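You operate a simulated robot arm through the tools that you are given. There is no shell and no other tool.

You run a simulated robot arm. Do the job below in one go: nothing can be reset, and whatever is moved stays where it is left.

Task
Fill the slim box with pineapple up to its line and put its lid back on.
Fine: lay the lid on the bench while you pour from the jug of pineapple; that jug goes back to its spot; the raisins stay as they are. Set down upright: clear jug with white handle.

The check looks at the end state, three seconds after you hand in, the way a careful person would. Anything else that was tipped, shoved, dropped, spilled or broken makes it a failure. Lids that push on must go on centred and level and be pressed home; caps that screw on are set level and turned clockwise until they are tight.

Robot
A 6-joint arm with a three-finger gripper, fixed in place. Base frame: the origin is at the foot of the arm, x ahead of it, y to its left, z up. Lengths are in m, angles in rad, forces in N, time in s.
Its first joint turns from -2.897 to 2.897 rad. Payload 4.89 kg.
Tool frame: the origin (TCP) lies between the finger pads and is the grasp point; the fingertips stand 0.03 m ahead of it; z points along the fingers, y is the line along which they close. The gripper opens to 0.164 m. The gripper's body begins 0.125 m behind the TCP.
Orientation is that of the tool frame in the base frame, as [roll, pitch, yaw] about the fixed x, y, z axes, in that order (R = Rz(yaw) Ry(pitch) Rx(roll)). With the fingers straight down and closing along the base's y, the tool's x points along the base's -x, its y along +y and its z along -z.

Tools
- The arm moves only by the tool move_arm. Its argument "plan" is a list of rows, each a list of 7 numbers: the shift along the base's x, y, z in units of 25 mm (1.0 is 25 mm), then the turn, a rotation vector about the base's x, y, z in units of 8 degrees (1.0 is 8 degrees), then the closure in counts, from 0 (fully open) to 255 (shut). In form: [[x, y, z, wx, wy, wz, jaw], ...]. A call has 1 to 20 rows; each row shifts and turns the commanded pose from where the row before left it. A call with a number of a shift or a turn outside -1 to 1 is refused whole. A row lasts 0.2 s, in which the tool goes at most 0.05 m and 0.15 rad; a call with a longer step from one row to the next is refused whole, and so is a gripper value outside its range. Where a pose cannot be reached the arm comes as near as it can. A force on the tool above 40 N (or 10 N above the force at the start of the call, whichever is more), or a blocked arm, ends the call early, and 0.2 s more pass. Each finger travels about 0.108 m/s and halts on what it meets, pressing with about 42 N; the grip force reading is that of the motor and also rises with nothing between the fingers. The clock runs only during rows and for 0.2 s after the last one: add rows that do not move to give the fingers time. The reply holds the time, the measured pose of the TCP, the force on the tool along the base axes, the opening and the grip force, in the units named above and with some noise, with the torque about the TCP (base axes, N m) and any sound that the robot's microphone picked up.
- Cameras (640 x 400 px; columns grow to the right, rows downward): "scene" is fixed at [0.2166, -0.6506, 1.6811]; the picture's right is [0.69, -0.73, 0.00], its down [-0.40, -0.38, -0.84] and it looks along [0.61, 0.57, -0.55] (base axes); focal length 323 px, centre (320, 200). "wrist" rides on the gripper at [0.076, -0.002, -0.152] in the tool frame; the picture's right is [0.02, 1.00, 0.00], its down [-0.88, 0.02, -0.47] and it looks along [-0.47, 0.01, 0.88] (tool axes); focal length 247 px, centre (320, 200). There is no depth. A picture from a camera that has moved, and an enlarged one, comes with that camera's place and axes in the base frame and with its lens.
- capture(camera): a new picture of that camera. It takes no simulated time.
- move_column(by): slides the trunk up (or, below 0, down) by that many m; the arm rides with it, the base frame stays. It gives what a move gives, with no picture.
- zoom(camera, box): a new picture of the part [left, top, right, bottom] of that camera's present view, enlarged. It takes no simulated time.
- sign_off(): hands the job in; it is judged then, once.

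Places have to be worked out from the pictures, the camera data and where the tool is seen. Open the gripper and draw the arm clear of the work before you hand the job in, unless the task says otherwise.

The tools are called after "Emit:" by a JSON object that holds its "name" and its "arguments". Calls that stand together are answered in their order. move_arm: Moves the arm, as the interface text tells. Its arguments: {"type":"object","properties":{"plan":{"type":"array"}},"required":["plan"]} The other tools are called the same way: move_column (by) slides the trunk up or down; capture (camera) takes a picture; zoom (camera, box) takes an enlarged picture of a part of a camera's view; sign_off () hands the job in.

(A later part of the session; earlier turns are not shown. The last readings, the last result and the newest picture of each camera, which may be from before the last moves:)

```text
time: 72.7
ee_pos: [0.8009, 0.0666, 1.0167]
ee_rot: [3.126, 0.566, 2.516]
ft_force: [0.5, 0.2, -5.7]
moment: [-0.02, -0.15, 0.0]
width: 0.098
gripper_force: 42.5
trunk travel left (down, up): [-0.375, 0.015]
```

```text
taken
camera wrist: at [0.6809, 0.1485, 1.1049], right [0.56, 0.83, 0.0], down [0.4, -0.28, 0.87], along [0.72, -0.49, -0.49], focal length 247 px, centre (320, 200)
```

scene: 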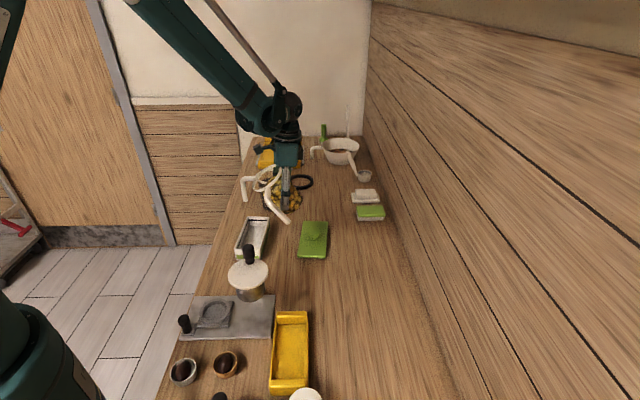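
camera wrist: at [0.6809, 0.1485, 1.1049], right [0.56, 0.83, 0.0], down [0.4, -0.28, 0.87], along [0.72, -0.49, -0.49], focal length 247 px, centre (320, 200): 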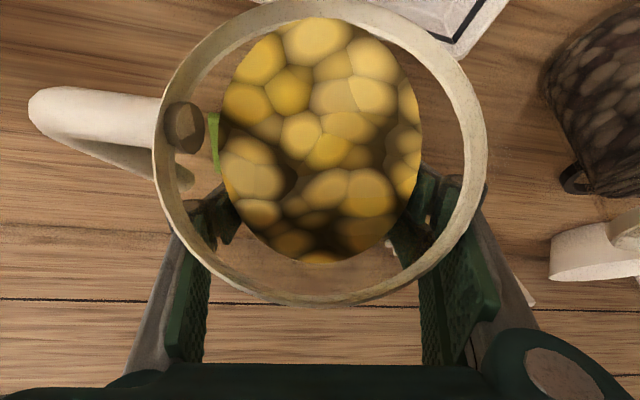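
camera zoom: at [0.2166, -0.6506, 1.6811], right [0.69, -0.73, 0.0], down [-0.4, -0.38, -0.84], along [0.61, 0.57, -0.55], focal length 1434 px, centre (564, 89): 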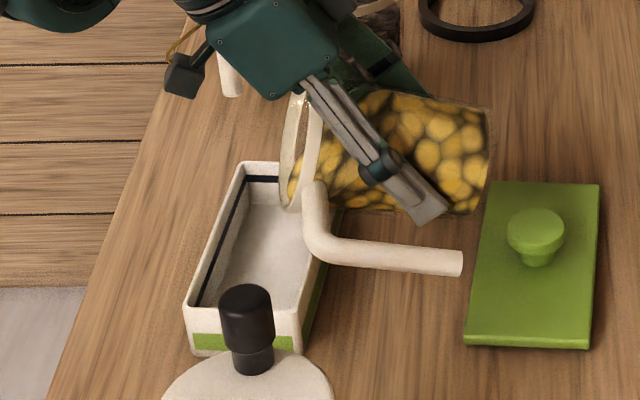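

Right at the lip now (72.4°). Next 2° step.

Emit:
{"name": "move_arm", "arguments": {"plan": [[0, 0, 0, -0.147, -0.202, 0, 140], [0, 0, 0, 0, 0, 0, 140], [0, 0, 0, 0, 0, 0, 140]]}}

Emit:
{"name": "zoom", "arguments": {"camera": "scene", "box": [210, 180, 320, 270]}}

Emit:
{"name": "capture", "arguments": {"camera": "wrist"}}

```text
time: 73.5
ee_pos: [0.8006, 0.0667, 1.017]
ee_rot: [3.126, 0.602, 2.516]
ft_force: [-0.4, -0.2, -5.7]
moment: [-0.02, -0.08, -0.01]
width: 0.0981
gripper_force: 42.4
trunk travel left (down, up): [-0.375, 0.015]
```

```text
4.44 times, centred on (265, 225) of scene
camera zoom: at [0.2166, -0.6506, 1.6811], right [0.69, -0.73, 0.0], down [-0.4, -0.38, -0.84], along [0.61, 0.57, -0.55], focal length 1434 px, centre (564, 89)
```

zoom: 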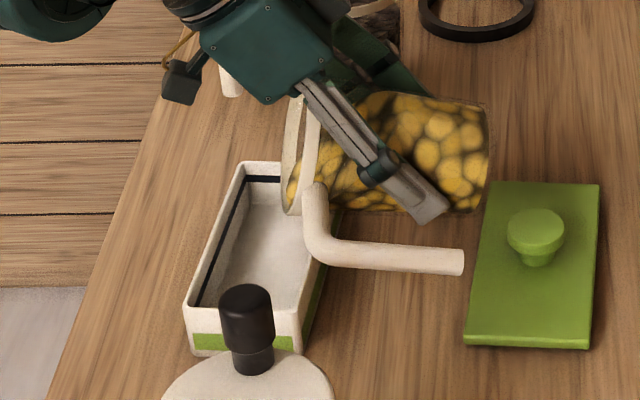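

```text
taken
camera wrist: at [0.6787, 0.1501, 1.0999], right [0.56, 0.83, 0.0], down [0.38, -0.26, 0.89], along [0.73, -0.5, -0.46], focal length 247 px, centre (320, 200)
```

wrist: 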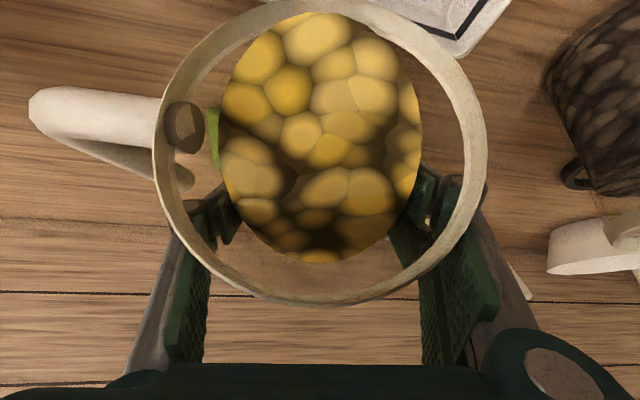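

At 74.5° it is level with the rim but nothing has fallen. Another 2°.

Emit:
{"name": "move_arm", "arguments": {"plan": [[0, 0, 0, -0.147, -0.202, 0, 140], [0, 0, 0, 0, 0, 0, 140], [0, 0, 0, 0, 0, 0, 140]]}}

Emit:
{"name": "zoom", "arguments": {"camera": "scene", "box": [210, 180, 320, 270]}}

Emit:
{"name": "capture", "arguments": {"camera": "wrist"}}

```text
time: 74.3
ee_pos: [0.8007, 0.0665, 1.0178]
ee_rot: [3.126, 0.636, 2.517]
ft_force: [-0.5, 1.2, -5.8]
moment: [-0.09, -0.14, 0.0]
width: 0.098
gripper_force: 42.2
trunk travel left (down, up): [-0.375, 0.015]
```

```text
4.44 times, centred on (265, 225) of scene
camera zoom: at [0.2166, -0.6506, 1.6811], right [0.69, -0.73, 0.0], down [-0.4, -0.38, -0.84], along [0.61, 0.57, -0.55], focal length 1434 px, centre (564, 89)
```

zoom: 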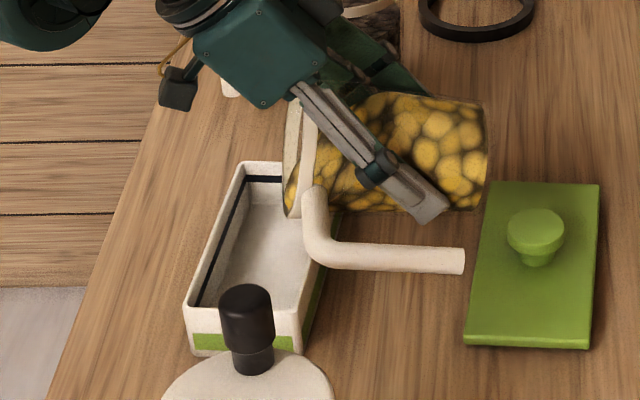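

```text
taken
camera wrist: at [0.6762, 0.1516, 1.0952], right [0.56, 0.83, 0.0], down [0.35, -0.24, 0.9], along [0.75, -0.51, -0.43], focal length 247 px, centre (320, 200)
```

wrist: 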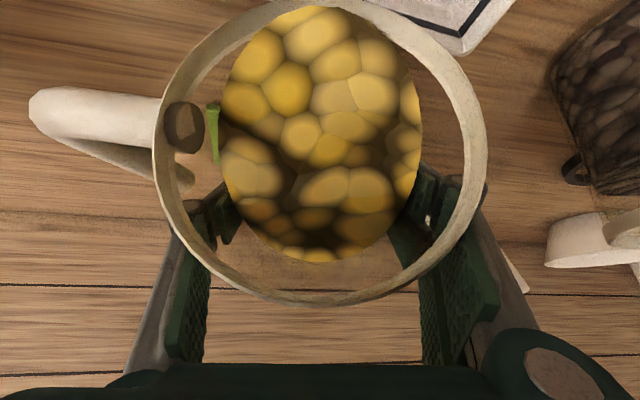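

No flow yet at 76.4°; the lip has drawn back to ~8 mm inside the box wall, so I'll shift 1.2 cm along the pour direction and tilt 2° more.

Emit:
{"name": "move_arm", "arguments": {"plan": [[-0.2, 0.14, 0, 0, 0, 0, 140], [-0.2, 0.14, 0, 0, 0, 0, 140], [0, 0, 0, -0.147, -0.202, 0, 140], [0, 0, 0, 0, 0, 0, 140], [0, 0, 0, 0, 0, 0, 140]]}}

Emit:
{"name": "zoom", "arguments": {"camera": "scene", "box": [210, 180, 320, 270]}}

Emit:
{"name": "capture", "arguments": {"camera": "wrist"}}

```text
time: 75.5
ee_pos: [0.7907, 0.0755, 1.0162]
ee_rot: [3.126, 0.671, 2.517]
ft_force: [-0.8, 0.8, -5.6]
moment: [-0.08, -0.12, 0.01]
width: 0.098
gripper_force: 42.1
trunk travel left (down, up): [-0.375, 0.015]
```

```text
4.44 times, centred on (265, 225) of scene
camera zoom: at [0.2166, -0.6506, 1.6811], right [0.69, -0.73, 0.0], down [-0.4, -0.38, -0.84], along [0.61, 0.57, -0.55], focal length 1434 px, centre (564, 89)
```

zoom: 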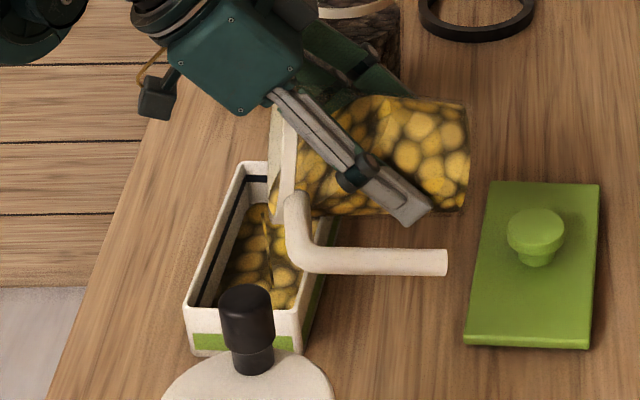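

```text
taken
camera wrist: at [0.6636, 0.1608, 1.0894], right [0.56, 0.83, 0.0], down [0.33, -0.22, 0.92], along [0.76, -0.52, -0.4], focal length 247 px, centre (320, 200)
```

wrist: 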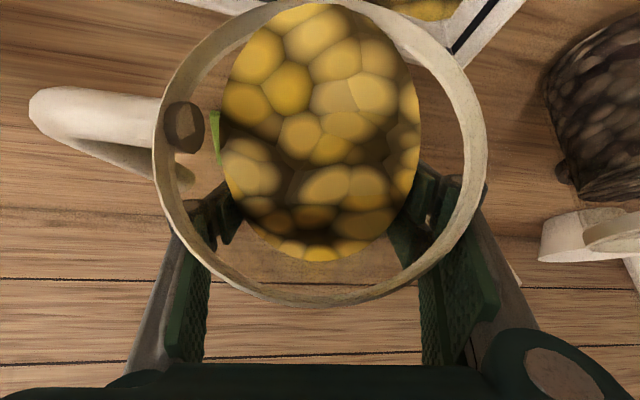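

Flow has started and the box floor is covered. I'll look closely at the level relative to the dark line.

Emit:
{"name": "zoom", "arguments": {"camera": "scene", "box": [235, 210, 285, 255]}}

Emit:
{"name": "move_arm", "arguments": {"plan": [[0, 0, 0, 0, 0, 0, 140], [0, 0, 0, 0, 0, 0, 140]]}}

Emit:
{"name": "zoom", "arguments": {"camera": "scene", "box": [235, 210, 285, 255]}}

```text
8.89 times, centred on (260, 232) of scene
camera zoom: at [0.2166, -0.6506, 1.6811], right [0.69, -0.73, 0.0], down [-0.4, -0.38, -0.84], along [0.61, 0.57, -0.55], focal length 2868 px, centre (853, -89)
```

zoom: 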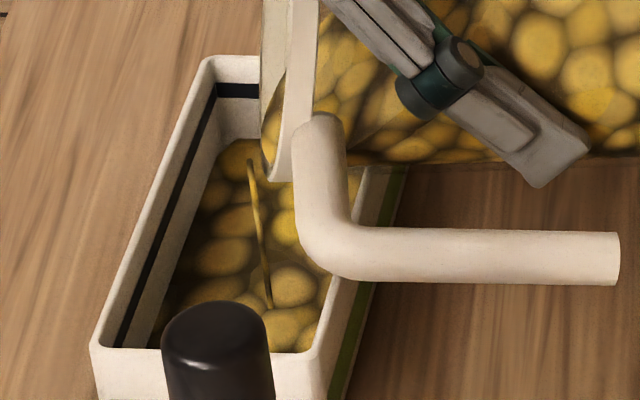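

```text
time: 76.1
ee_pos: [0.7892, 0.0759, 1.0173]
ee_rot: [3.126, 0.672, 2.516]
ft_force: [-0.3, 0.8, -5.7]
moment: [-0.05, -0.11, 0.0]
width: 0.0982
gripper_force: 42.2
trunk travel left (down, up): [-0.375, 0.015]
```

```text
8.89 times, centred on (260, 232) of scene
camera zoom: at [0.2166, -0.6506, 1.6811], right [0.69, -0.73, 0.0], down [-0.4, -0.38, -0.84], along [0.61, 0.57, -0.55], focal length 2868 px, centre (853, -89)
```

zoom: 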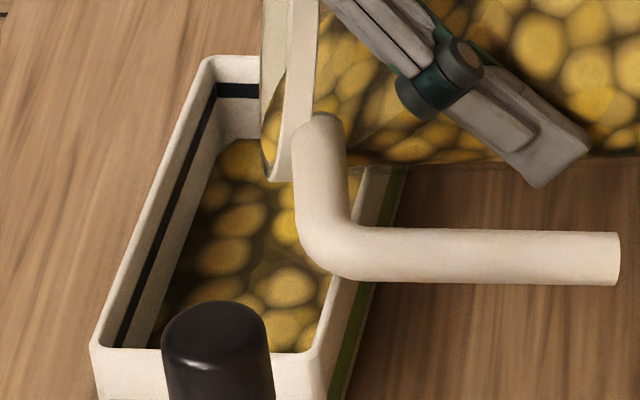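

It's a controlled flow: the stream stopped once the surface receded, falling on the box's centreline. I'll keep tilting in small steps, raising/shifting slightly so the lip stays in place.

Emit:
{"name": "move_arm", "arguments": {"plan": [[-0.058, 0.042, 0.12, -0.147, -0.202, 0, 140], [0, 0, 0, 0, 0, 0, 140], [0, 0, 0, 0, 0, 0, 140], [0, 0, 0, 0, 0, 0, 140]]}}

Emit:
{"name": "zoom", "arguments": {"camera": "scene", "box": [235, 210, 285, 255]}}

```text
time: 77.1
ee_pos: [0.7887, 0.0745, 1.0209]
ee_rot: [3.127, 0.707, 2.518]
ft_force: [-1.0, 0.8, -5.6]
moment: [-0.03, -0.11, -0.02]
width: 0.0978
gripper_force: 42.4
trunk travel left (down, up): [-0.375, 0.015]
```

```text
8.89 times, centred on (260, 232) of scene
camera zoom: at [0.2166, -0.6506, 1.6811], right [0.69, -0.73, 0.0], down [-0.4, -0.38, -0.84], along [0.61, 0.57, -0.55], focal length 2868 px, centre (853, -89)
```

zoom: 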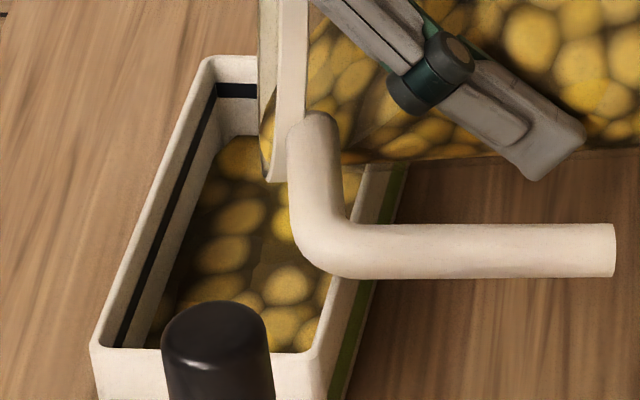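

The level rose a little. Continuing with two 2° steps.

Emit:
{"name": "move_arm", "arguments": {"plan": [[-0.058, 0.042, 0.12, -0.147, -0.202, 0, 140], [0, 0, 0, 0, 0, 0, 140], [-0.058, 0.042, 0.12, -0.147, -0.202, 0, 140], [0, 0, 0, 0, 0, 0, 140], [0, 0, 0, 0, 0, 0, 140], [0, 0, 0, 0, 0, 0, 140]]}}

Emit:
{"name": "zoom", "arguments": {"camera": "scene", "box": [235, 210, 285, 255]}}

Emit:
{"name": "capture", "arguments": {"camera": "wrist"}}

```text
time: 78.5
ee_pos: [0.7872, 0.0768, 1.0269]
ee_rot: [3.13, 0.773, 2.517]
ft_force: [-0.3, 0.9, -4.6]
moment: [-0.04, -0.1, 0.03]
width: 0.0976
gripper_force: 41.8
trunk travel left (down, up): [-0.375, 0.015]
```

```text
8.89 times, centred on (260, 232) of scene
camera zoom: at [0.2166, -0.6506, 1.6811], right [0.69, -0.73, 0.0], down [-0.4, -0.38, -0.84], along [0.61, 0.57, -0.55], focal length 2868 px, centre (853, -89)
```

zoom: 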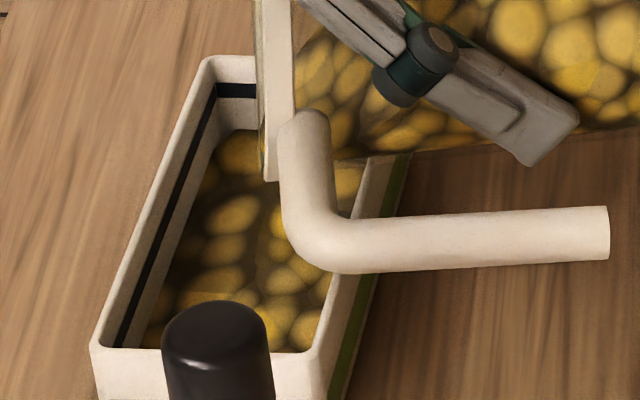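

```text
taken
camera wrist: at [0.6547, 0.1675, 1.0834], right [0.57, 0.82, -0.01], down [0.25, -0.16, 0.95], along [0.79, -0.54, -0.3], focal length 247 px, centre (320, 200)
```

wrist: 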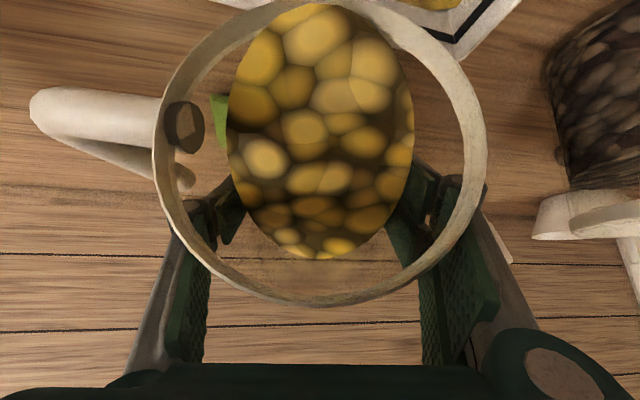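

θ≈84°, the level is rising gradually with no spill. Continuing the same way.

Emit:
{"name": "move_arm", "arguments": {"plan": [[-0.065, 0.047, 0.11, -0.147, -0.202, 0, 140], [0, 0, 0, 0, 0, 0, 140], [-0.065, 0.047, 0.11, -0.147, -0.202, 0, 140], [0, 0, 0, 0, 0, 0, 140], [0, 0, 0, 0, 0, 0, 140], [0, 0, 0, 0, 0, 0, 140]]}}

Emit:
{"name": "zoom", "arguments": {"camera": "scene", "box": [235, 210, 285, 255]}}

```text
time: 79.9
ee_pos: [0.7922, 0.0823, 1.0433]
ee_rot: [3.131, 0.842, 2.517]
ft_force: [-0.3, 0.5, -4.1]
moment: [-0.08, -0.14, 0.02]
width: 0.0982
gripper_force: 42.3
out of reach, approached as far as the arm can: row 1, 3
trunk travel left (down, up): [-0.375, 0.015]
```

```text
8.89 times, centred on (260, 232) of scene
camera zoom: at [0.2166, -0.6506, 1.6811], right [0.69, -0.73, 0.0], down [-0.4, -0.38, -0.84], along [0.61, 0.57, -0.55], focal length 2868 px, centre (853, -89)
```

zoom: 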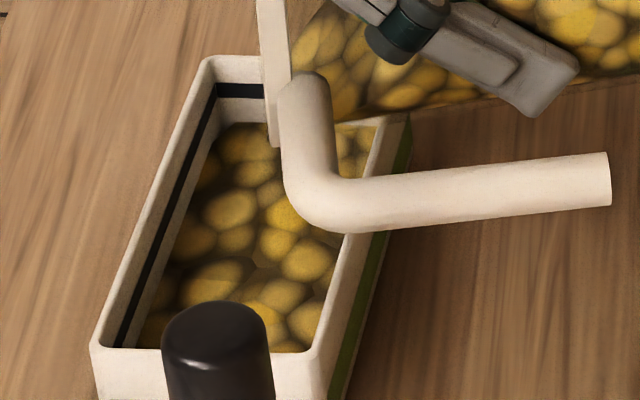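

A joint limit is now being met at ~88° (TCP drifted up ~1.5 cm); the level is about 40% of the way to the line, with no spill. With the tool tilted this way I need a lower trunk, so I'll untilt a few degrees to stop any flow, rise 15 cm, then lower the trunk by the same amount.

Emit:
{"name": "move_arm", "arguments": {"plan": [[0, 0, 0, 0.294, 0.404, 0, 140], [0, 0, 0, 0.294, 0.404, 0, 140], [0, 0, 0.5, 0, 0, 0, 140], [0, 0, 0.9, 0, 0, 0, 140], [0, 0, 1, 0, 0, 0, 140], [0, 0, 1, 0, 0, 0, 140], [0, 0, 1, 0, 0, 0, 140], [0, 0, 1, 0, 0, 0, 140], [0, 0, 0.6, 0, 0, 0, 140], [0, 0, 0, 0, 0, 0, 140]]}}

Emit:
{"name": "zoom", "arguments": {"camera": "scene", "box": [200, 140, 340, 270]}}

```text
time: 82.1
ee_pos: [0.7914, 0.0829, 1.1937]
ee_rot: [3.127, 0.706, 2.516]
ft_force: [-0.5, 0.5, -4.9]
moment: [0.01, -0.08, 0.04]
width: 0.0976
gripper_force: 42.0
trunk travel left (down, up): [-0.375, 0.015]
```

```text
3.08 times, centred on (270, 205) of scene
camera zoom: at [0.2166, -0.6506, 1.6811], right [0.69, -0.73, 0.0], down [-0.4, -0.38, -0.84], along [0.61, 0.57, -0.55], focal length 993 px, centre (474, 185)
```

zoom: 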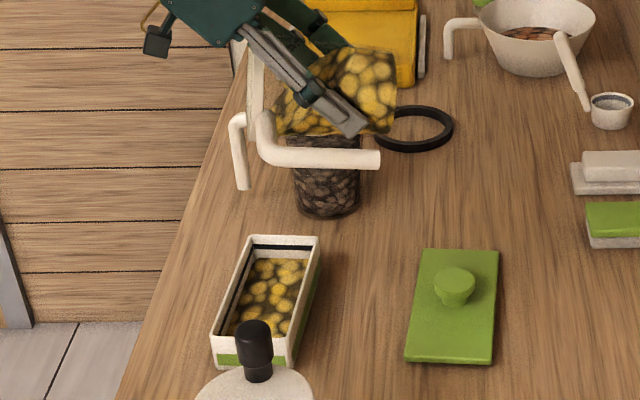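

No spill. I'll raise 5 cm more and lower the trunk by 0.2 m.

Emit:
{"name": "move_arm", "arguments": {"plan": [[0, 0, 0.7, 0, 0, 0, 140], [0, 0, 0.9, 0, 0, 0, 140], [0, 0, 0.6, 0, 0, 0, 140], [0, 0, 0, 0, 0, 0, 140]]}}

Emit:
{"name": "move_column", "arguments": {"by": -0.2}}

Emit:
{"name": "zoom", "arguments": {"camera": "scene", "box": [210, 180, 320, 270]}}

Emit:
{"name": "capture", "arguments": {"camera": "scene"}}

```text
time: 83.1
ee_pos: [0.7923, 0.0849, 1.248]
ee_rot: [3.127, 0.707, 2.516]
ft_force: [-0.9, -0.6, -5.0]
moment: [-0.08, -0.09, 0.0]
width: 0.098
gripper_force: 41.8
trunk travel left (down, up): [-0.375, 0.015]
```

```text
time: 85.3
ee_pos: [0.7917, 0.0843, 1.0469]
ee_rot: [3.126, 0.708, 2.515]
ft_force: [0.7, -0.8, -3.6]
moment: [-0.04, -0.09, 0.01]
width: 0.0978
gripper_force: 42.1
trunk travel left (down, up): [-0.175, 0.215]
```

```text
4.44 times, centred on (265, 225) of scene
camera zoom: at [0.2166, -0.6506, 1.6811], right [0.69, -0.73, 0.0], down [-0.4, -0.38, -0.84], along [0.61, 0.57, -0.55], focal length 1434 px, centre (564, 89)
```

zoom: 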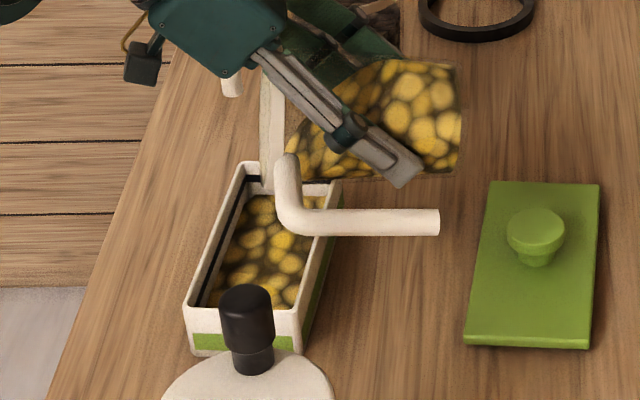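

```text
taken
```

scene: 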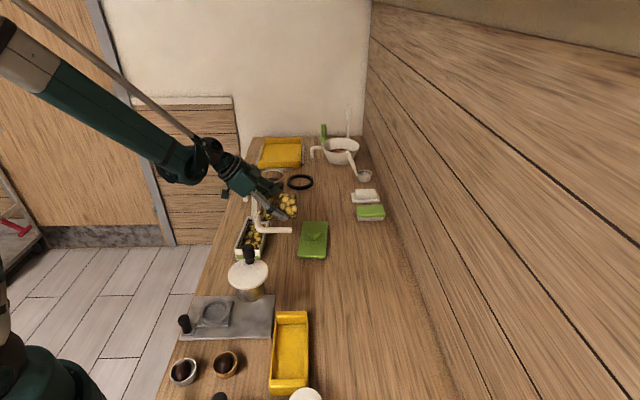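

Trunk is down; jug at ~80.6° with the lip well placed over the box. I'll tilt back to ~88° and continue from there.

Emit:
{"name": "move_arm", "arguments": {"plan": [[-0.058, 0.042, 0, -0.147, -0.202, 0, 140], [-0.058, 0.042, 0, -0.147, -0.202, 0, 140], [-0.058, 0.042, 0, -0.147, -0.202, 0, 140], [-0.06, 0.044, 0, -0.147, -0.202, 0, 140], [0, 0, 0, 0, 0, 0, 140], [-0.065, 0.047, 0, -0.147, -0.202, 0, 140], [0, 0, 0, 0, 0, 0, 140], [0, 0, 0, 0, 0, 0, 140], [0, 0, 0, 0, 0, 0, 140]]}}

Emit:
{"name": "zoom", "arguments": {"camera": "scene", "box": [235, 210, 285, 255]}}

```text
time: 87.3
ee_pos: [0.7845, 0.0888, 1.0478]
ee_rot: [3.126, 0.882, 2.519]
ft_force: [-0.7, 0.0, -3.7]
moment: [-0.07, -0.09, 0.01]
width: 0.0977
gripper_force: 41.9
trunk travel left (down, up): [-0.175, 0.215]
```

```text
8.89 times, centred on (260, 232) of scene
camera zoom: at [0.2166, -0.6506, 1.6811], right [0.69, -0.73, 0.0], down [-0.4, -0.38, -0.84], along [0.61, 0.57, -0.55], focal length 2868 px, centre (853, -89)
```

zoom: 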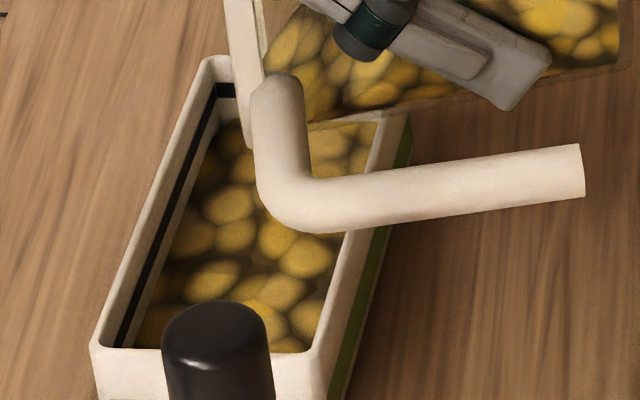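

No limit this time (90.5°). Continue in 2° steps.

Emit:
{"name": "move_arm", "arguments": {"plan": [[-0.071, 0.052, 0.03, -0.147, -0.202, 0, 140], [0, 0, 0, 0, 0, 0, 140], [-0.071, 0.052, 0.03, -0.147, -0.202, 0, 140], [0, 0, 0, 0, 0, 0, 140], [0, 0, 0, 0, 0, 0, 140], [0, 0, 0, 0, 0, 0, 140]]}}

Emit:
{"name": "zoom", "arguments": {"camera": "scene", "box": [235, 210, 285, 255]}}

Emit:
{"name": "capture", "arguments": {"camera": "wrist"}}

```text
time: 88.7
ee_pos: [0.781, 0.0915, 1.0504]
ee_rot: [3.13, 0.951, 2.517]
ft_force: [-0.3, 0.6, -5.1]
moment: [-0.05, -0.12, 0.02]
width: 0.0976
gripper_force: 42.2
trunk travel left (down, up): [-0.175, 0.215]
```

```text
8.89 times, centred on (260, 232) of scene
camera zoom: at [0.2166, -0.6506, 1.6811], right [0.69, -0.73, 0.0], down [-0.4, -0.38, -0.84], along [0.61, 0.57, -0.55], focal length 2868 px, centre (853, -89)
```

zoom: 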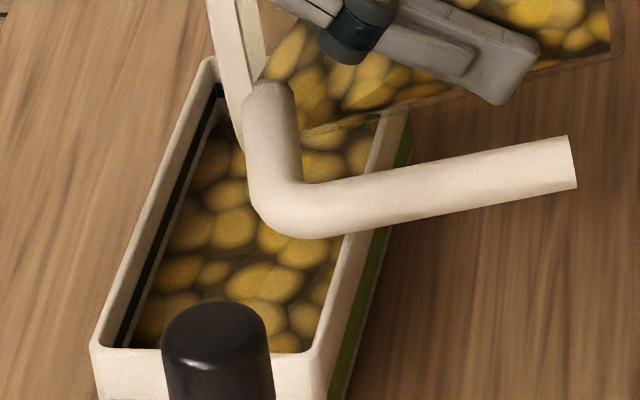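

```text
taken
camera wrist: at [0.6424, 0.1866, 1.0762], right [0.56, 0.83, -0.01], down [0.11, -0.06, 0.99], along [0.82, -0.56, -0.13], focal length 247 px, centre (320, 200)
```

wrist: 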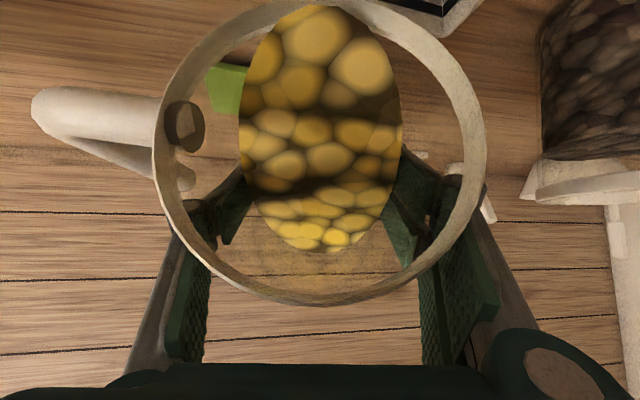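

The level is clearly higher now (94.5°). I'll zoom tightly on the left wall to measure the remaining gap to the line.

Emit:
{"name": "zoom", "arguments": {"camera": "scene", "box": [240, 215, 265, 240]}}

```text
16.00 times, centred on (252, 228) of scene
camera zoom: at [0.2166, -0.6506, 1.6811], right [0.69, -0.73, 0.0], down [-0.4, -0.38, -0.84], along [0.61, 0.57, -0.55], focal length 5162 px, centre (1400, -240)
```

zoom: 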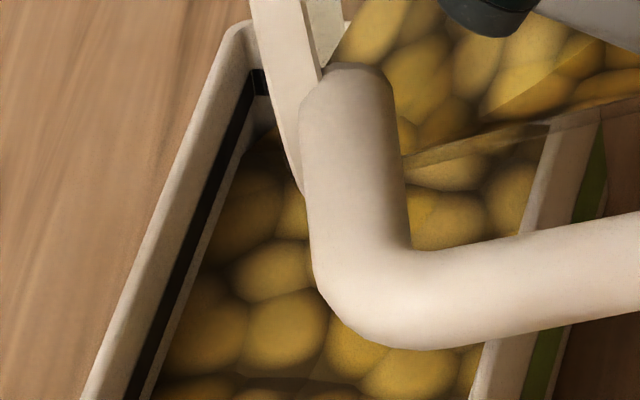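

The surface is ~6.5 mm below the line's lower edge (about two-thirds full). Continuing with 2° steps, checking after each.

Emit:
{"name": "move_arm", "arguments": {"plan": [[-0.074, 0.054, 0.06, -0.147, -0.202, 0, 140], [0, 0, 0, 0, 0, 0, 140], [0, 0, 0, 0, 0, 0, 140], [0, 0, 0, 0, 0, 0, 140]]}}

Emit:
{"name": "zoom", "arguments": {"camera": "scene", "box": [240, 215, 265, 240]}}

Emit:
{"name": "zoom", "arguments": {"camera": "scene", "box": [235, 210, 285, 255]}}

```text
time: 89.7
ee_pos: [0.7791, 0.0946, 1.0524]
ee_rot: [3.13, 0.985, 2.518]
ft_force: [-0.2, 0.5, -3.5]
moment: [-0.04, -0.1, -0.03]
width: 0.0974
gripper_force: 42.6
trunk travel left (down, up): [-0.175, 0.215]
```

```text
16.00 times, centred on (252, 228) of scene
camera zoom: at [0.2166, -0.6506, 1.6811], right [0.69, -0.73, 0.0], down [-0.4, -0.38, -0.84], along [0.61, 0.57, -0.55], focal length 5162 px, centre (1400, -240)
```

zoom: 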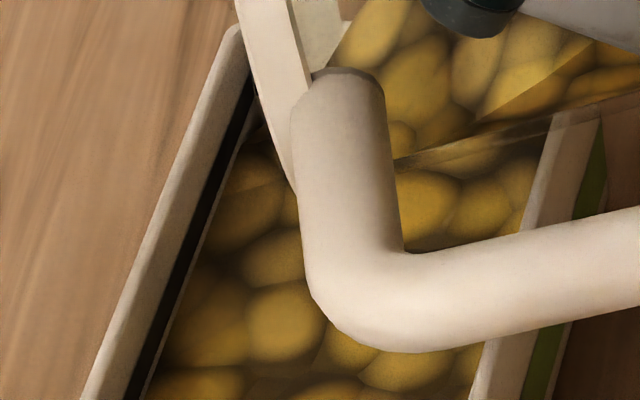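

```text
8.89 times, centred on (260, 232) of scene
camera zoom: at [0.2166, -0.6506, 1.6811], right [0.69, -0.73, 0.0], down [-0.4, -0.38, -0.84], along [0.61, 0.57, -0.55], focal length 2868 px, centre (853, -89)
```

zoom: 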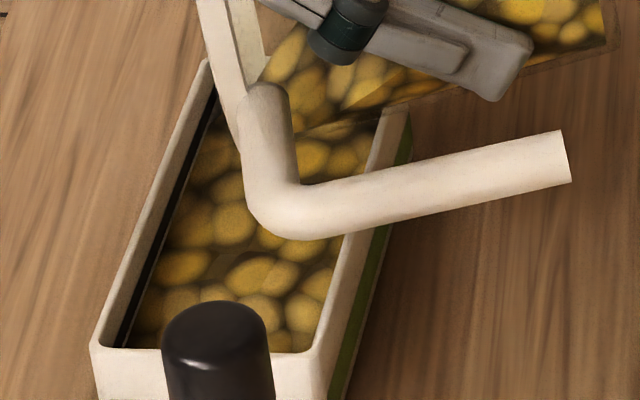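

Gap down to ~3 mm below the line's lower edge. Another 1.5°.

Emit:
{"name": "move_arm", "arguments": {"plan": [[-0.06, 0.044, 0.05, -0.11, -0.151, 0, 140], [0, 0, 0, 0, 0, 0, 140], [0, 0, 0, 0, 0, 0, 140], [0, 0, 0, 0, 0, 0, 140]]}}

Emit:
{"name": "zoom", "arguments": {"camera": "scene", "box": [240, 215, 265, 240]}}

Emit:
{"name": "zoom", "arguments": {"camera": "scene", "box": [235, 230, 265, 255]}}

```text
time: 90.7
ee_pos: [0.7774, 0.0958, 1.0532]
ee_rot: [3.13, 1.012, 2.518]
ft_force: [0.2, 0.2, -3.8]
moment: [-0.01, -0.02, -0.02]
width: 0.0976
gripper_force: 41.8
trunk travel left (down, up): [-0.175, 0.215]
```

```text
16.00 times, centred on (252, 228) of scene
camera zoom: at [0.2166, -0.6506, 1.6811], right [0.69, -0.73, 0.0], down [-0.4, -0.38, -0.84], along [0.61, 0.57, -0.55], focal length 5162 px, centre (1400, -240)
```

zoom: 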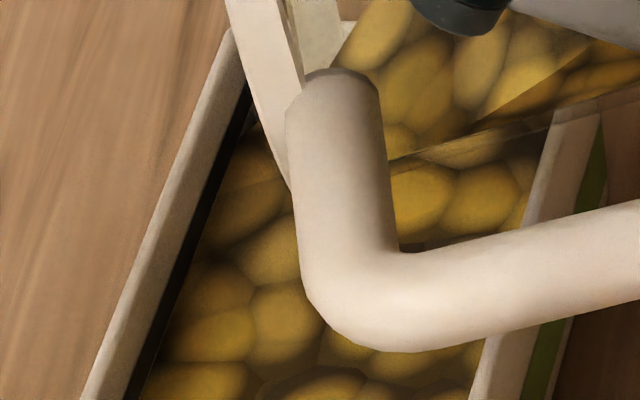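

```text
16.00 times, centred on (250, 242) of scene
camera zoom: at [0.2166, -0.6506, 1.6811], right [0.69, -0.73, 0.0], down [-0.4, -0.38, -0.84], along [0.61, 0.57, -0.55], focal length 5162 px, centre (1440, -480)
```

zoom: 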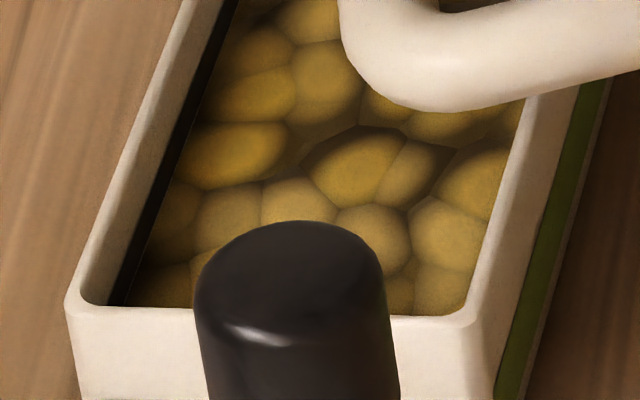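

The surface now touches the line's lower edge all round. I'll add ~1° and re-check, aiming for the middle of the band.

Emit:
{"name": "move_arm", "arguments": {"plan": [[-0.04, 0.029, 0.035, -0.074, -0.101, 0, 140], [0, 0, 0, 0, 0, 0, 140], [0, 0, 0, 0, 0, 0, 140], [0, 0, 0, 0, 0, 0, 140]]}}

Emit:
{"name": "zoom", "arguments": {"camera": "scene", "box": [240, 215, 265, 240]}}

Emit:
{"name": "zoom", "arguments": {"camera": "scene", "box": [235, 230, 265, 255]}}

```text
time: 91.7
ee_pos: [0.7774, 0.0959, 1.0532]
ee_rot: [3.13, 1.03, 2.518]
ft_force: [-0.1, -0.6, -3.9]
moment: [-0.06, -0.07, 0.0]
width: 0.0978
gripper_force: 41.7
trunk travel left (down, up): [-0.175, 0.215]
```

```text
16.00 times, centred on (252, 228) of scene
camera zoom: at [0.2166, -0.6506, 1.6811], right [0.69, -0.73, 0.0], down [-0.4, -0.38, -0.84], along [0.61, 0.57, -0.55], focal length 5162 px, centre (1400, -240)
```

zoom: 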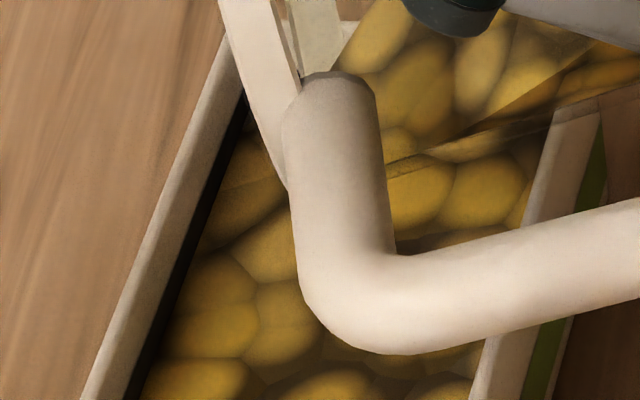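

```text
16.00 times, centred on (250, 242) of scene
camera zoom: at [0.2166, -0.6506, 1.6811], right [0.69, -0.73, 0.0], down [-0.4, -0.38, -0.84], along [0.61, 0.57, -0.55], focal length 5162 px, centre (1440, -480)
```

zoom: 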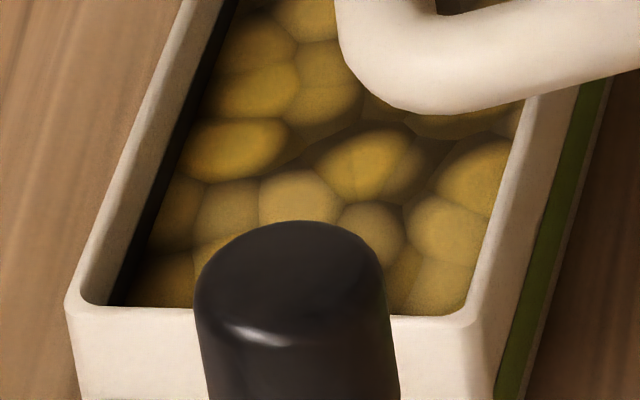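

Very close now. Before adding more, I'll untilt and lift the jug clear to inspect the level against the line on the far wall.

Emit:
{"name": "move_arm", "arguments": {"plan": [[0.1, -0.07, 0, 0.47, 0.647, 0, 140], [0.2, -0.14, 0.2, 0.47, 0.647, 0, 140], [0.2, -0.14, 0.4, 0.47, 0.647, 0, 140], [0, 0, 0.6, 0, 0, 0, 140], [0, 0, 0.8, 0, 0, 0, 140], [0, 0, 0.8, 0, 0, 0, 140], [0, 0, 0.8, 0, 0, 0, 140], [0, 0, 0.4, 0, 0, 0, 140], [0, 0, 0, 0, 0, 0, 140]]}}

Emit:
{"name": "zoom", "arguments": {"camera": "scene", "box": [235, 210, 285, 255]}}

Emit:
{"name": "zoom", "arguments": {"camera": "scene", "box": [243, 210, 273, 235]}}

```text
time: 93.7
ee_pos: [0.7877, 0.0867, 1.1542]
ee_rot: [3.128, 0.696, 2.517]
ft_force: [-0.6, -0.1, -3.2]
moment: [-0.03, -0.02, 0.02]
width: 0.0976
gripper_force: 42.1
trunk travel left (down, up): [-0.175, 0.215]
```

```text
8.89 times, centred on (260, 232) of scene
camera zoom: at [0.2166, -0.6506, 1.6811], right [0.69, -0.73, 0.0], down [-0.4, -0.38, -0.84], along [0.61, 0.57, -0.55], focal length 2868 px, centre (853, -89)
```

zoom: 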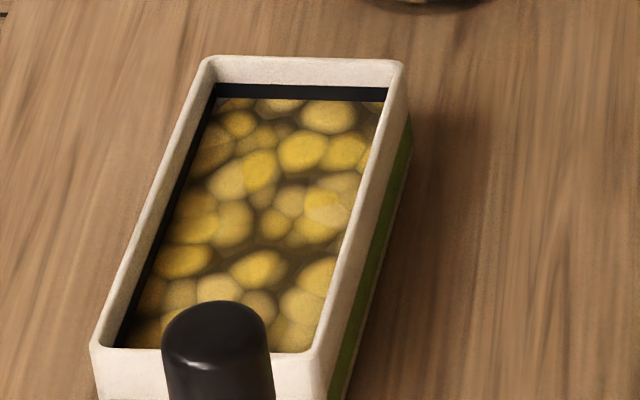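

```text
16.00 times, centred on (258, 222) of scene
camera zoom: at [0.2166, -0.6506, 1.6811], right [0.69, -0.73, 0.0], down [-0.4, -0.38, -0.84], along [0.61, 0.57, -0.55], focal length 5162 px, centre (1312, -160)
```

zoom: 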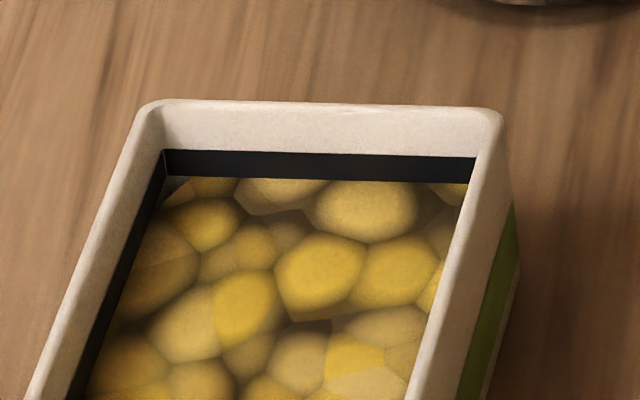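

The surface sits right at the line's lower edge. I'll go back and pour slightly more to bring it to the middle of the band: return to the pour pose and tilt ~1.3° past the last angle.

Emit:
{"name": "move_arm", "arguments": {"plan": [[0, 0, -0.4, 0, 0, 0, 140], [0, 0, -0.8, 0, 0, 0, 140], [0, 0, -0.8, 0, 0, 0, 140], [0, 0, -0.8, 0, 0, 0, 140], [0, 0, -0.6, 0, 0, 0, 140], [-0.2, 0.14, -0.4, -0.47, -0.647, 0, 140], [-0.2, 0.14, -0.2, -0.47, -0.647, 0, 140], [-0.1, 0.07, 0, -0.235, -0.324, 0, 140], [0, 0, 0, -0.235, -0.324, 0, 140], [0, 0, 0, 0, 0, 0, 140], [-0.04, 0.029, 0.035, -0.096, -0.131, 0, 140], [0, 0, 0, 0, 0, 0, 140], [0, 0, 0, 0, 0, 0, 140], [0, 0, 0, 0, 0, 0, 140]]}}

Emit:
{"name": "zoom", "arguments": {"camera": "scene", "box": [235, 210, 285, 255]}}

Emit:
{"name": "zoom", "arguments": {"camera": "scene", "box": [235, 230, 265, 255]}}

```text
time: 96.7
ee_pos: [0.7748, 0.0964, 1.0549]
ee_rot: [3.129, 1.051, 2.517]
ft_force: [-0.4, -0.2, -3.8]
moment: [-0.05, -0.05, -0.01]
width: 0.0976
gripper_force: 41.6
trunk travel left (down, up): [-0.175, 0.215]
```

```text
8.89 times, centred on (260, 232) of scene
camera zoom: at [0.2166, -0.6506, 1.6811], right [0.69, -0.73, 0.0], down [-0.4, -0.38, -0.84], along [0.61, 0.57, -0.55], focal length 2868 px, centre (853, -89)
```

zoom: 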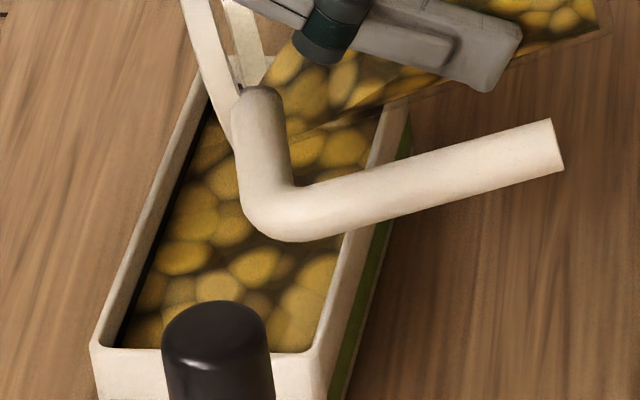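

```text
16.00 times, centred on (250, 242) of scene
camera zoom: at [0.2166, -0.6506, 1.6811], right [0.69, -0.73, 0.0], down [-0.4, -0.38, -0.84], along [0.61, 0.57, -0.55], focal length 5162 px, centre (1440, -480)
```

zoom: 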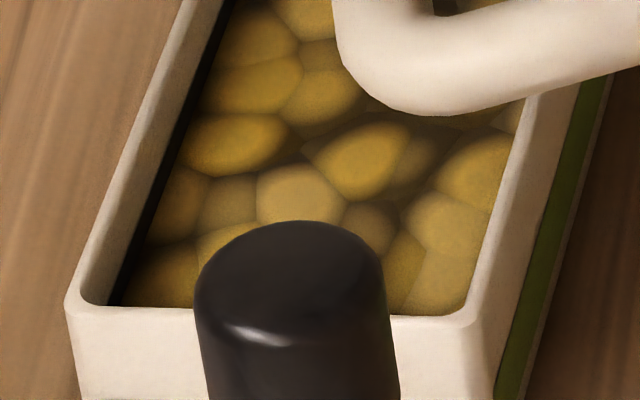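

Slightly higher. One last 0.8° nudge, then I'll untilt and inspect.

Emit:
{"name": "move_arm", "arguments": {"plan": [[-0.03, 0.022, 0.028, -0.059, -0.081, 0, 140], [0, 0, 0, 0, 0, 0, 140], [0, 0, 0, 0, 0, 0, 140], [0, 0, 0, 0, 0, 0, 140], [0.1, -0.07, 0, 0.47, 0.647, 0, 140], [0.2, -0.14, 0.2, 0.47, 0.647, 0, 140], [0.2, -0.14, 0.4, 0.47, 0.647, 0, 140], [0, 0, 0.6, 0, 0, 0, 140], [0, 0, 0.8, 0, 0, 0, 140], [0, 0, 0.8, 0, 0, 0, 140], [0, 0, 0.8, 0, 0, 0, 140], [0, 0, 0.4, 0, 0, 0, 140], [0, 0, 0, 0, 0, 0, 140]]}}

Emit:
{"name": "zoom", "arguments": {"camera": "scene", "box": [235, 210, 285, 255]}}

Emit:
{"name": "zoom", "arguments": {"camera": "scene", "box": [243, 210, 273, 235]}}

```text
time: 99.5
ee_pos: [0.7868, 0.0876, 1.1542]
ee_rot: [3.128, 0.73, 2.517]
ft_force: [0.2, -0.5, -3.5]
moment: [-0.03, -0.07, 0.0]
width: 0.0973
gripper_force: 41.5
trunk travel left (down, up): [-0.175, 0.215]
```

```text
8.89 times, centred on (260, 232) of scene
camera zoom: at [0.2166, -0.6506, 1.6811], right [0.69, -0.73, 0.0], down [-0.4, -0.38, -0.84], along [0.61, 0.57, -0.55], focal length 2868 px, centre (853, -89)
```

zoom: 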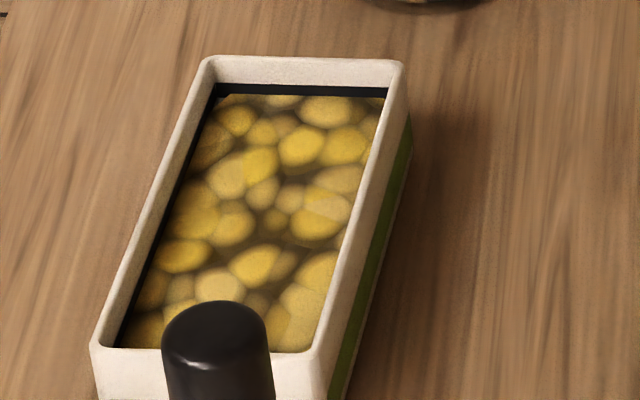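

```text
16.00 times, centred on (258, 222) of scene
camera zoom: at [0.2166, -0.6506, 1.6811], right [0.69, -0.73, 0.0], down [-0.4, -0.38, -0.84], along [0.61, 0.57, -0.55], focal length 5162 px, centre (1312, -160)
```

zoom: 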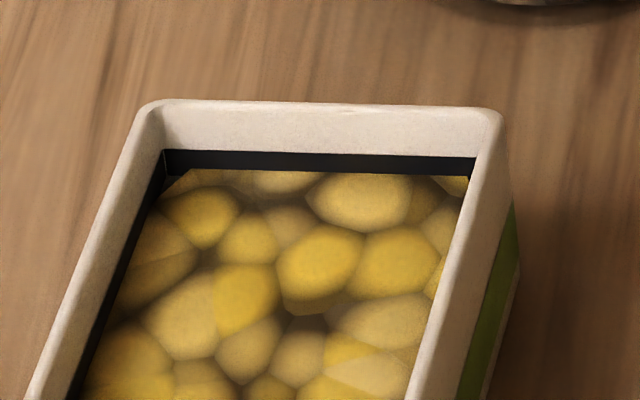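

The surface now covers the lower third of the band. One more tiny top-up (≈0.7°) will put it at mid-band.

Emit:
{"name": "move_arm", "arguments": {"plan": [[0, 0, -0.4, 0, 0, 0, 140], [0, 0, -0.8, 0, 0, 0, 140], [0, 0, -0.8, 0, 0, 0, 140], [0, 0, -0.8, 0, 0, 0, 140], [0, 0, -0.6, 0, 0, 0, 140], [-0.2, 0.14, -0.4, -0.47, -0.647, 0, 140], [-0.2, 0.14, -0.2, -0.47, -0.647, 0, 140], [-0.1, 0.07, 0, -0.235, -0.324, 0, 140], [0, 0, 0, -0.235, -0.324, 0, 140], [-0.02, 0.015, 0.02, -0.052, -0.071, 0, 140], [0, 0, 0, 0, 0, 0, 140], [0, 0, 0, 0, 0, 0, 140], [0, 0, 0, 0, 0, 0, 140], [0.1, -0.07, 0, 0.47, 0.647, 0, 140], [0.2, -0.14, 0.2, 0.47, 0.647, 0, 140], [0.2, -0.14, 0.4, 0.47, 0.647, 0, 140], [0, 0, 0.8, 0, 0, 0, 140], [0, 0, 1, 0, 0, 0, 140], [0, 0, 1, 0, 0, 0, 140], [0, 0, 0.6, 0, 0, 0, 140]]}}

Emit:
{"name": "zoom", "arguments": {"camera": "scene", "box": [243, 210, 273, 235]}}

Emit:
{"name": "zoom", "arguments": {"camera": "scene", "box": [200, 140, 340, 270]}}

```text
time: 103.7
ee_pos: [0.787, 0.088, 1.1552]
ee_rot: [3.127, 0.743, 2.519]
ft_force: [-0.2, -0.7, -3.3]
moment: [-0.07, -0.05, 0.0]
width: 0.0974
gripper_force: 41.9
trunk travel left (down, up): [-0.175, 0.215]
```

```text
16.00 times, centred on (258, 222) of scene
camera zoom: at [0.2166, -0.6506, 1.6811], right [0.69, -0.73, 0.0], down [-0.4, -0.38, -0.84], along [0.61, 0.57, -0.55], focal length 5162 px, centre (1312, -160)
```

zoom: 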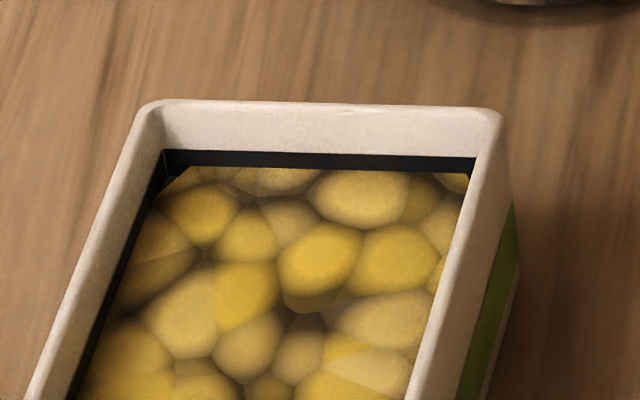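

```text
3.08 times, centred on (270, 205) of scene
camera zoom: at [0.2166, -0.6506, 1.6811], right [0.69, -0.73, 0.0], down [-0.4, -0.38, -0.84], along [0.61, 0.57, -0.55], focal length 993 px, centre (474, 185)
```

zoom: 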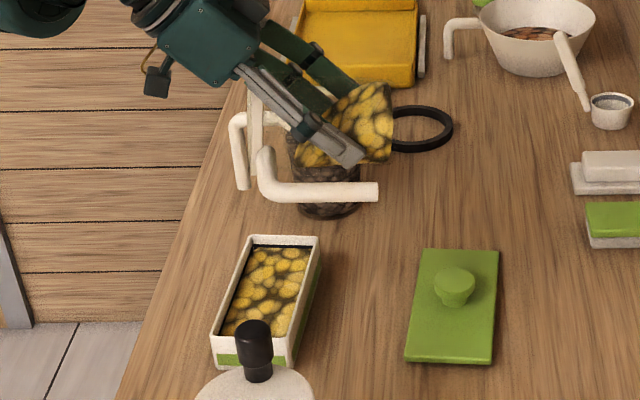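

The surface is now at mid-band of the line, nothing spilled. Now the jug goes back: I'll raise the trunk again and untilt the jug in steps.

Emit:
{"name": "move_column", "arguments": {"by": 0.2}}

Emit:
{"name": "move_arm", "arguments": {"plan": [[0, 0, 0, 0.294, 0.404, 0, 140], [0, 0, -0.5, 0.529, 0.728, 0, 140], [0, 0, -1, 0.529, 0.728, 0, 140], [0, 0, -1, 0.529, 0.728, 0, 140], [0, 0, -1, 0.529, 0.728, 0, 140], [0, 0, -1, 0.529, 0.728, 0, 140], [0, 0, -0.8, 0.529, 0.728, 0, 140], [0, 0, -0.5, 0, 0, 0, 140], [0, 0, 0, 0, 0, 0, 140]]}}

Emit:
{"name": "capture", "arguments": {"camera": "wrist"}}

Emit:
{"name": "capture", "arguments": {"camera": "scene"}}

```text
time: 105.9
ee_pos: [0.7883, 0.0887, 1.3546]
ee_rot: [3.128, 0.742, 2.517]
ft_force: [0.2, -0.5, -3.3]
moment: [-0.05, -0.08, 0.01]
width: 0.0974
gripper_force: 42.1
trunk travel left (down, up): [-0.375, 0.015]
```

```text
time: 107.9
ee_pos: [0.7847, 0.0879, 1.2093]
ee_rot: [3.125, -0.079, 2.517]
ft_force: [0.6, 0.4, -3.8]
moment: [-0.07, -0.13, 0.0]
width: 0.0975
gripper_force: 41.5
trunk travel left (down, up): [-0.375, 0.015]
```

```text
taken
camera wrist: at [0.7327, 0.1209, 1.3676], right [0.57, 0.82, 0.02], down [0.75, -0.53, 0.4], along [0.34, -0.21, -0.92], focal length 247 px, centre (320, 200)
```

wrist: 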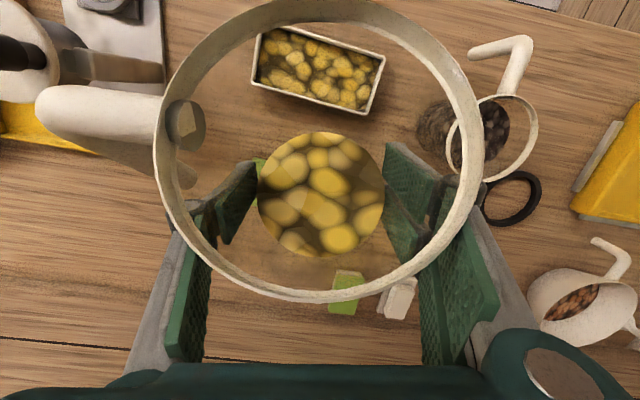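

```text
taken
```

scene: 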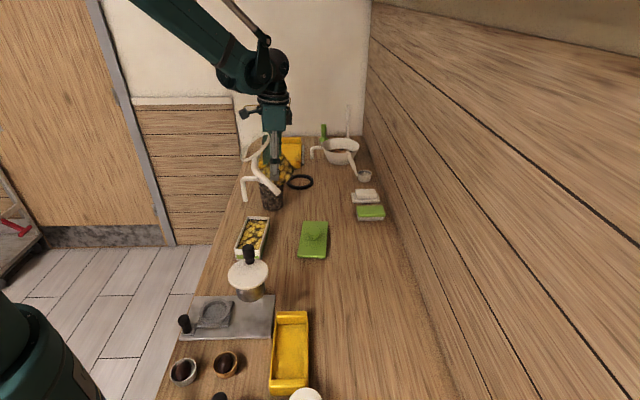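

Jug is at ~35° tilt, contents settled. Now I'll yaw back to ~105° and finish untilting to upright.

Emit:
{"name": "move_arm", "arguments": {"plan": [[0, 0, 0, 0, 0, -0.5, 140], [0, 0, 0, 0, 0, -0.8, 140], [0, 0, 0, 0, 0, -0.8, 140], [0, 0, 0, 0, 0, -0.8, 140], [0, 0, 0, 0, 0, -0.8, 140], [0, 0, 0, 0, 0, -0.8, 140], [0, 0, 0, 0, 0, -0.4, 140], [0, 0, 0, 0.713, 0.191, 0, 140], [0, 0, 0, 0.713, 0.191, 0, 140], [0, 0, 0, 0.713, 0.191, 0, 140], [0, 0, 0, 0.713, 0.191, 0, 140], [0, 0, 0, 0.713, 0.191, 0, 140], [0, 0, 0, 0.713, 0.191, 0, 140], [0, 0, 0, 0, 0, 0, 140], [0, 0, 0, 0, 0, 0, 140]]}}

Emit:
{"name": "capture", "arguments": {"camera": "wrist"}}

Emit:
{"name": "zoom", "arguments": {"camera": "scene", "box": [200, 100, 340, 220]}}

```text
time: 111.1
ee_pos: [0.7876, 0.0882, 1.2101]
ee_rot: [3.124, -0.699, 1.832]
ft_force: [-0.4, 0.1, -3.3]
moment: [-0.01, -0.03, -0.03]
width: 0.0974
gripper_force: 42.0
trunk travel left (down, up): [-0.375, 0.015]
```

```text
taken
camera wrist: at [0.7954, 0.0484, 1.3766], right [0.96, 0.26, 0.03], down [0.26, -0.94, -0.2], along [-0.03, 0.2, -0.98], focal length 247 px, centre (320, 200)
```

wrist: 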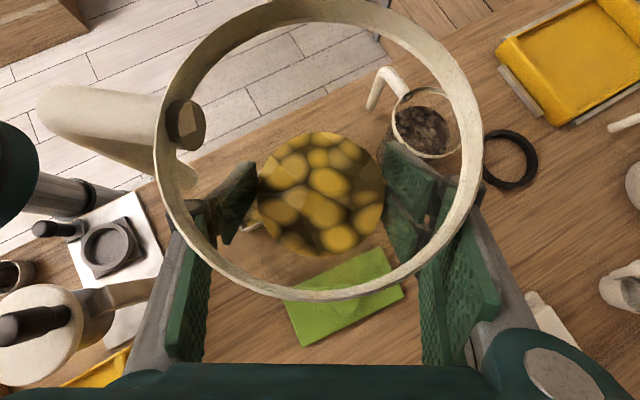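

```text
3.33 times, centred on (270, 160) of scene
camera zoom: at [0.2166, -0.6506, 1.6811], right [0.69, -0.73, 0.0], down [-0.4, -0.38, -0.84], along [0.61, 0.57, -0.55], focal length 1076 px, centre (487, 333)
```

zoom: 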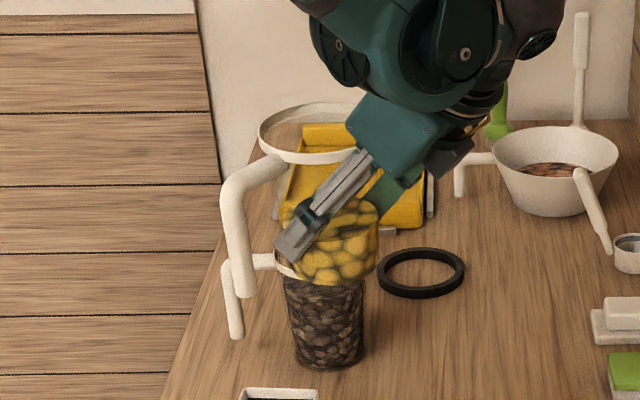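

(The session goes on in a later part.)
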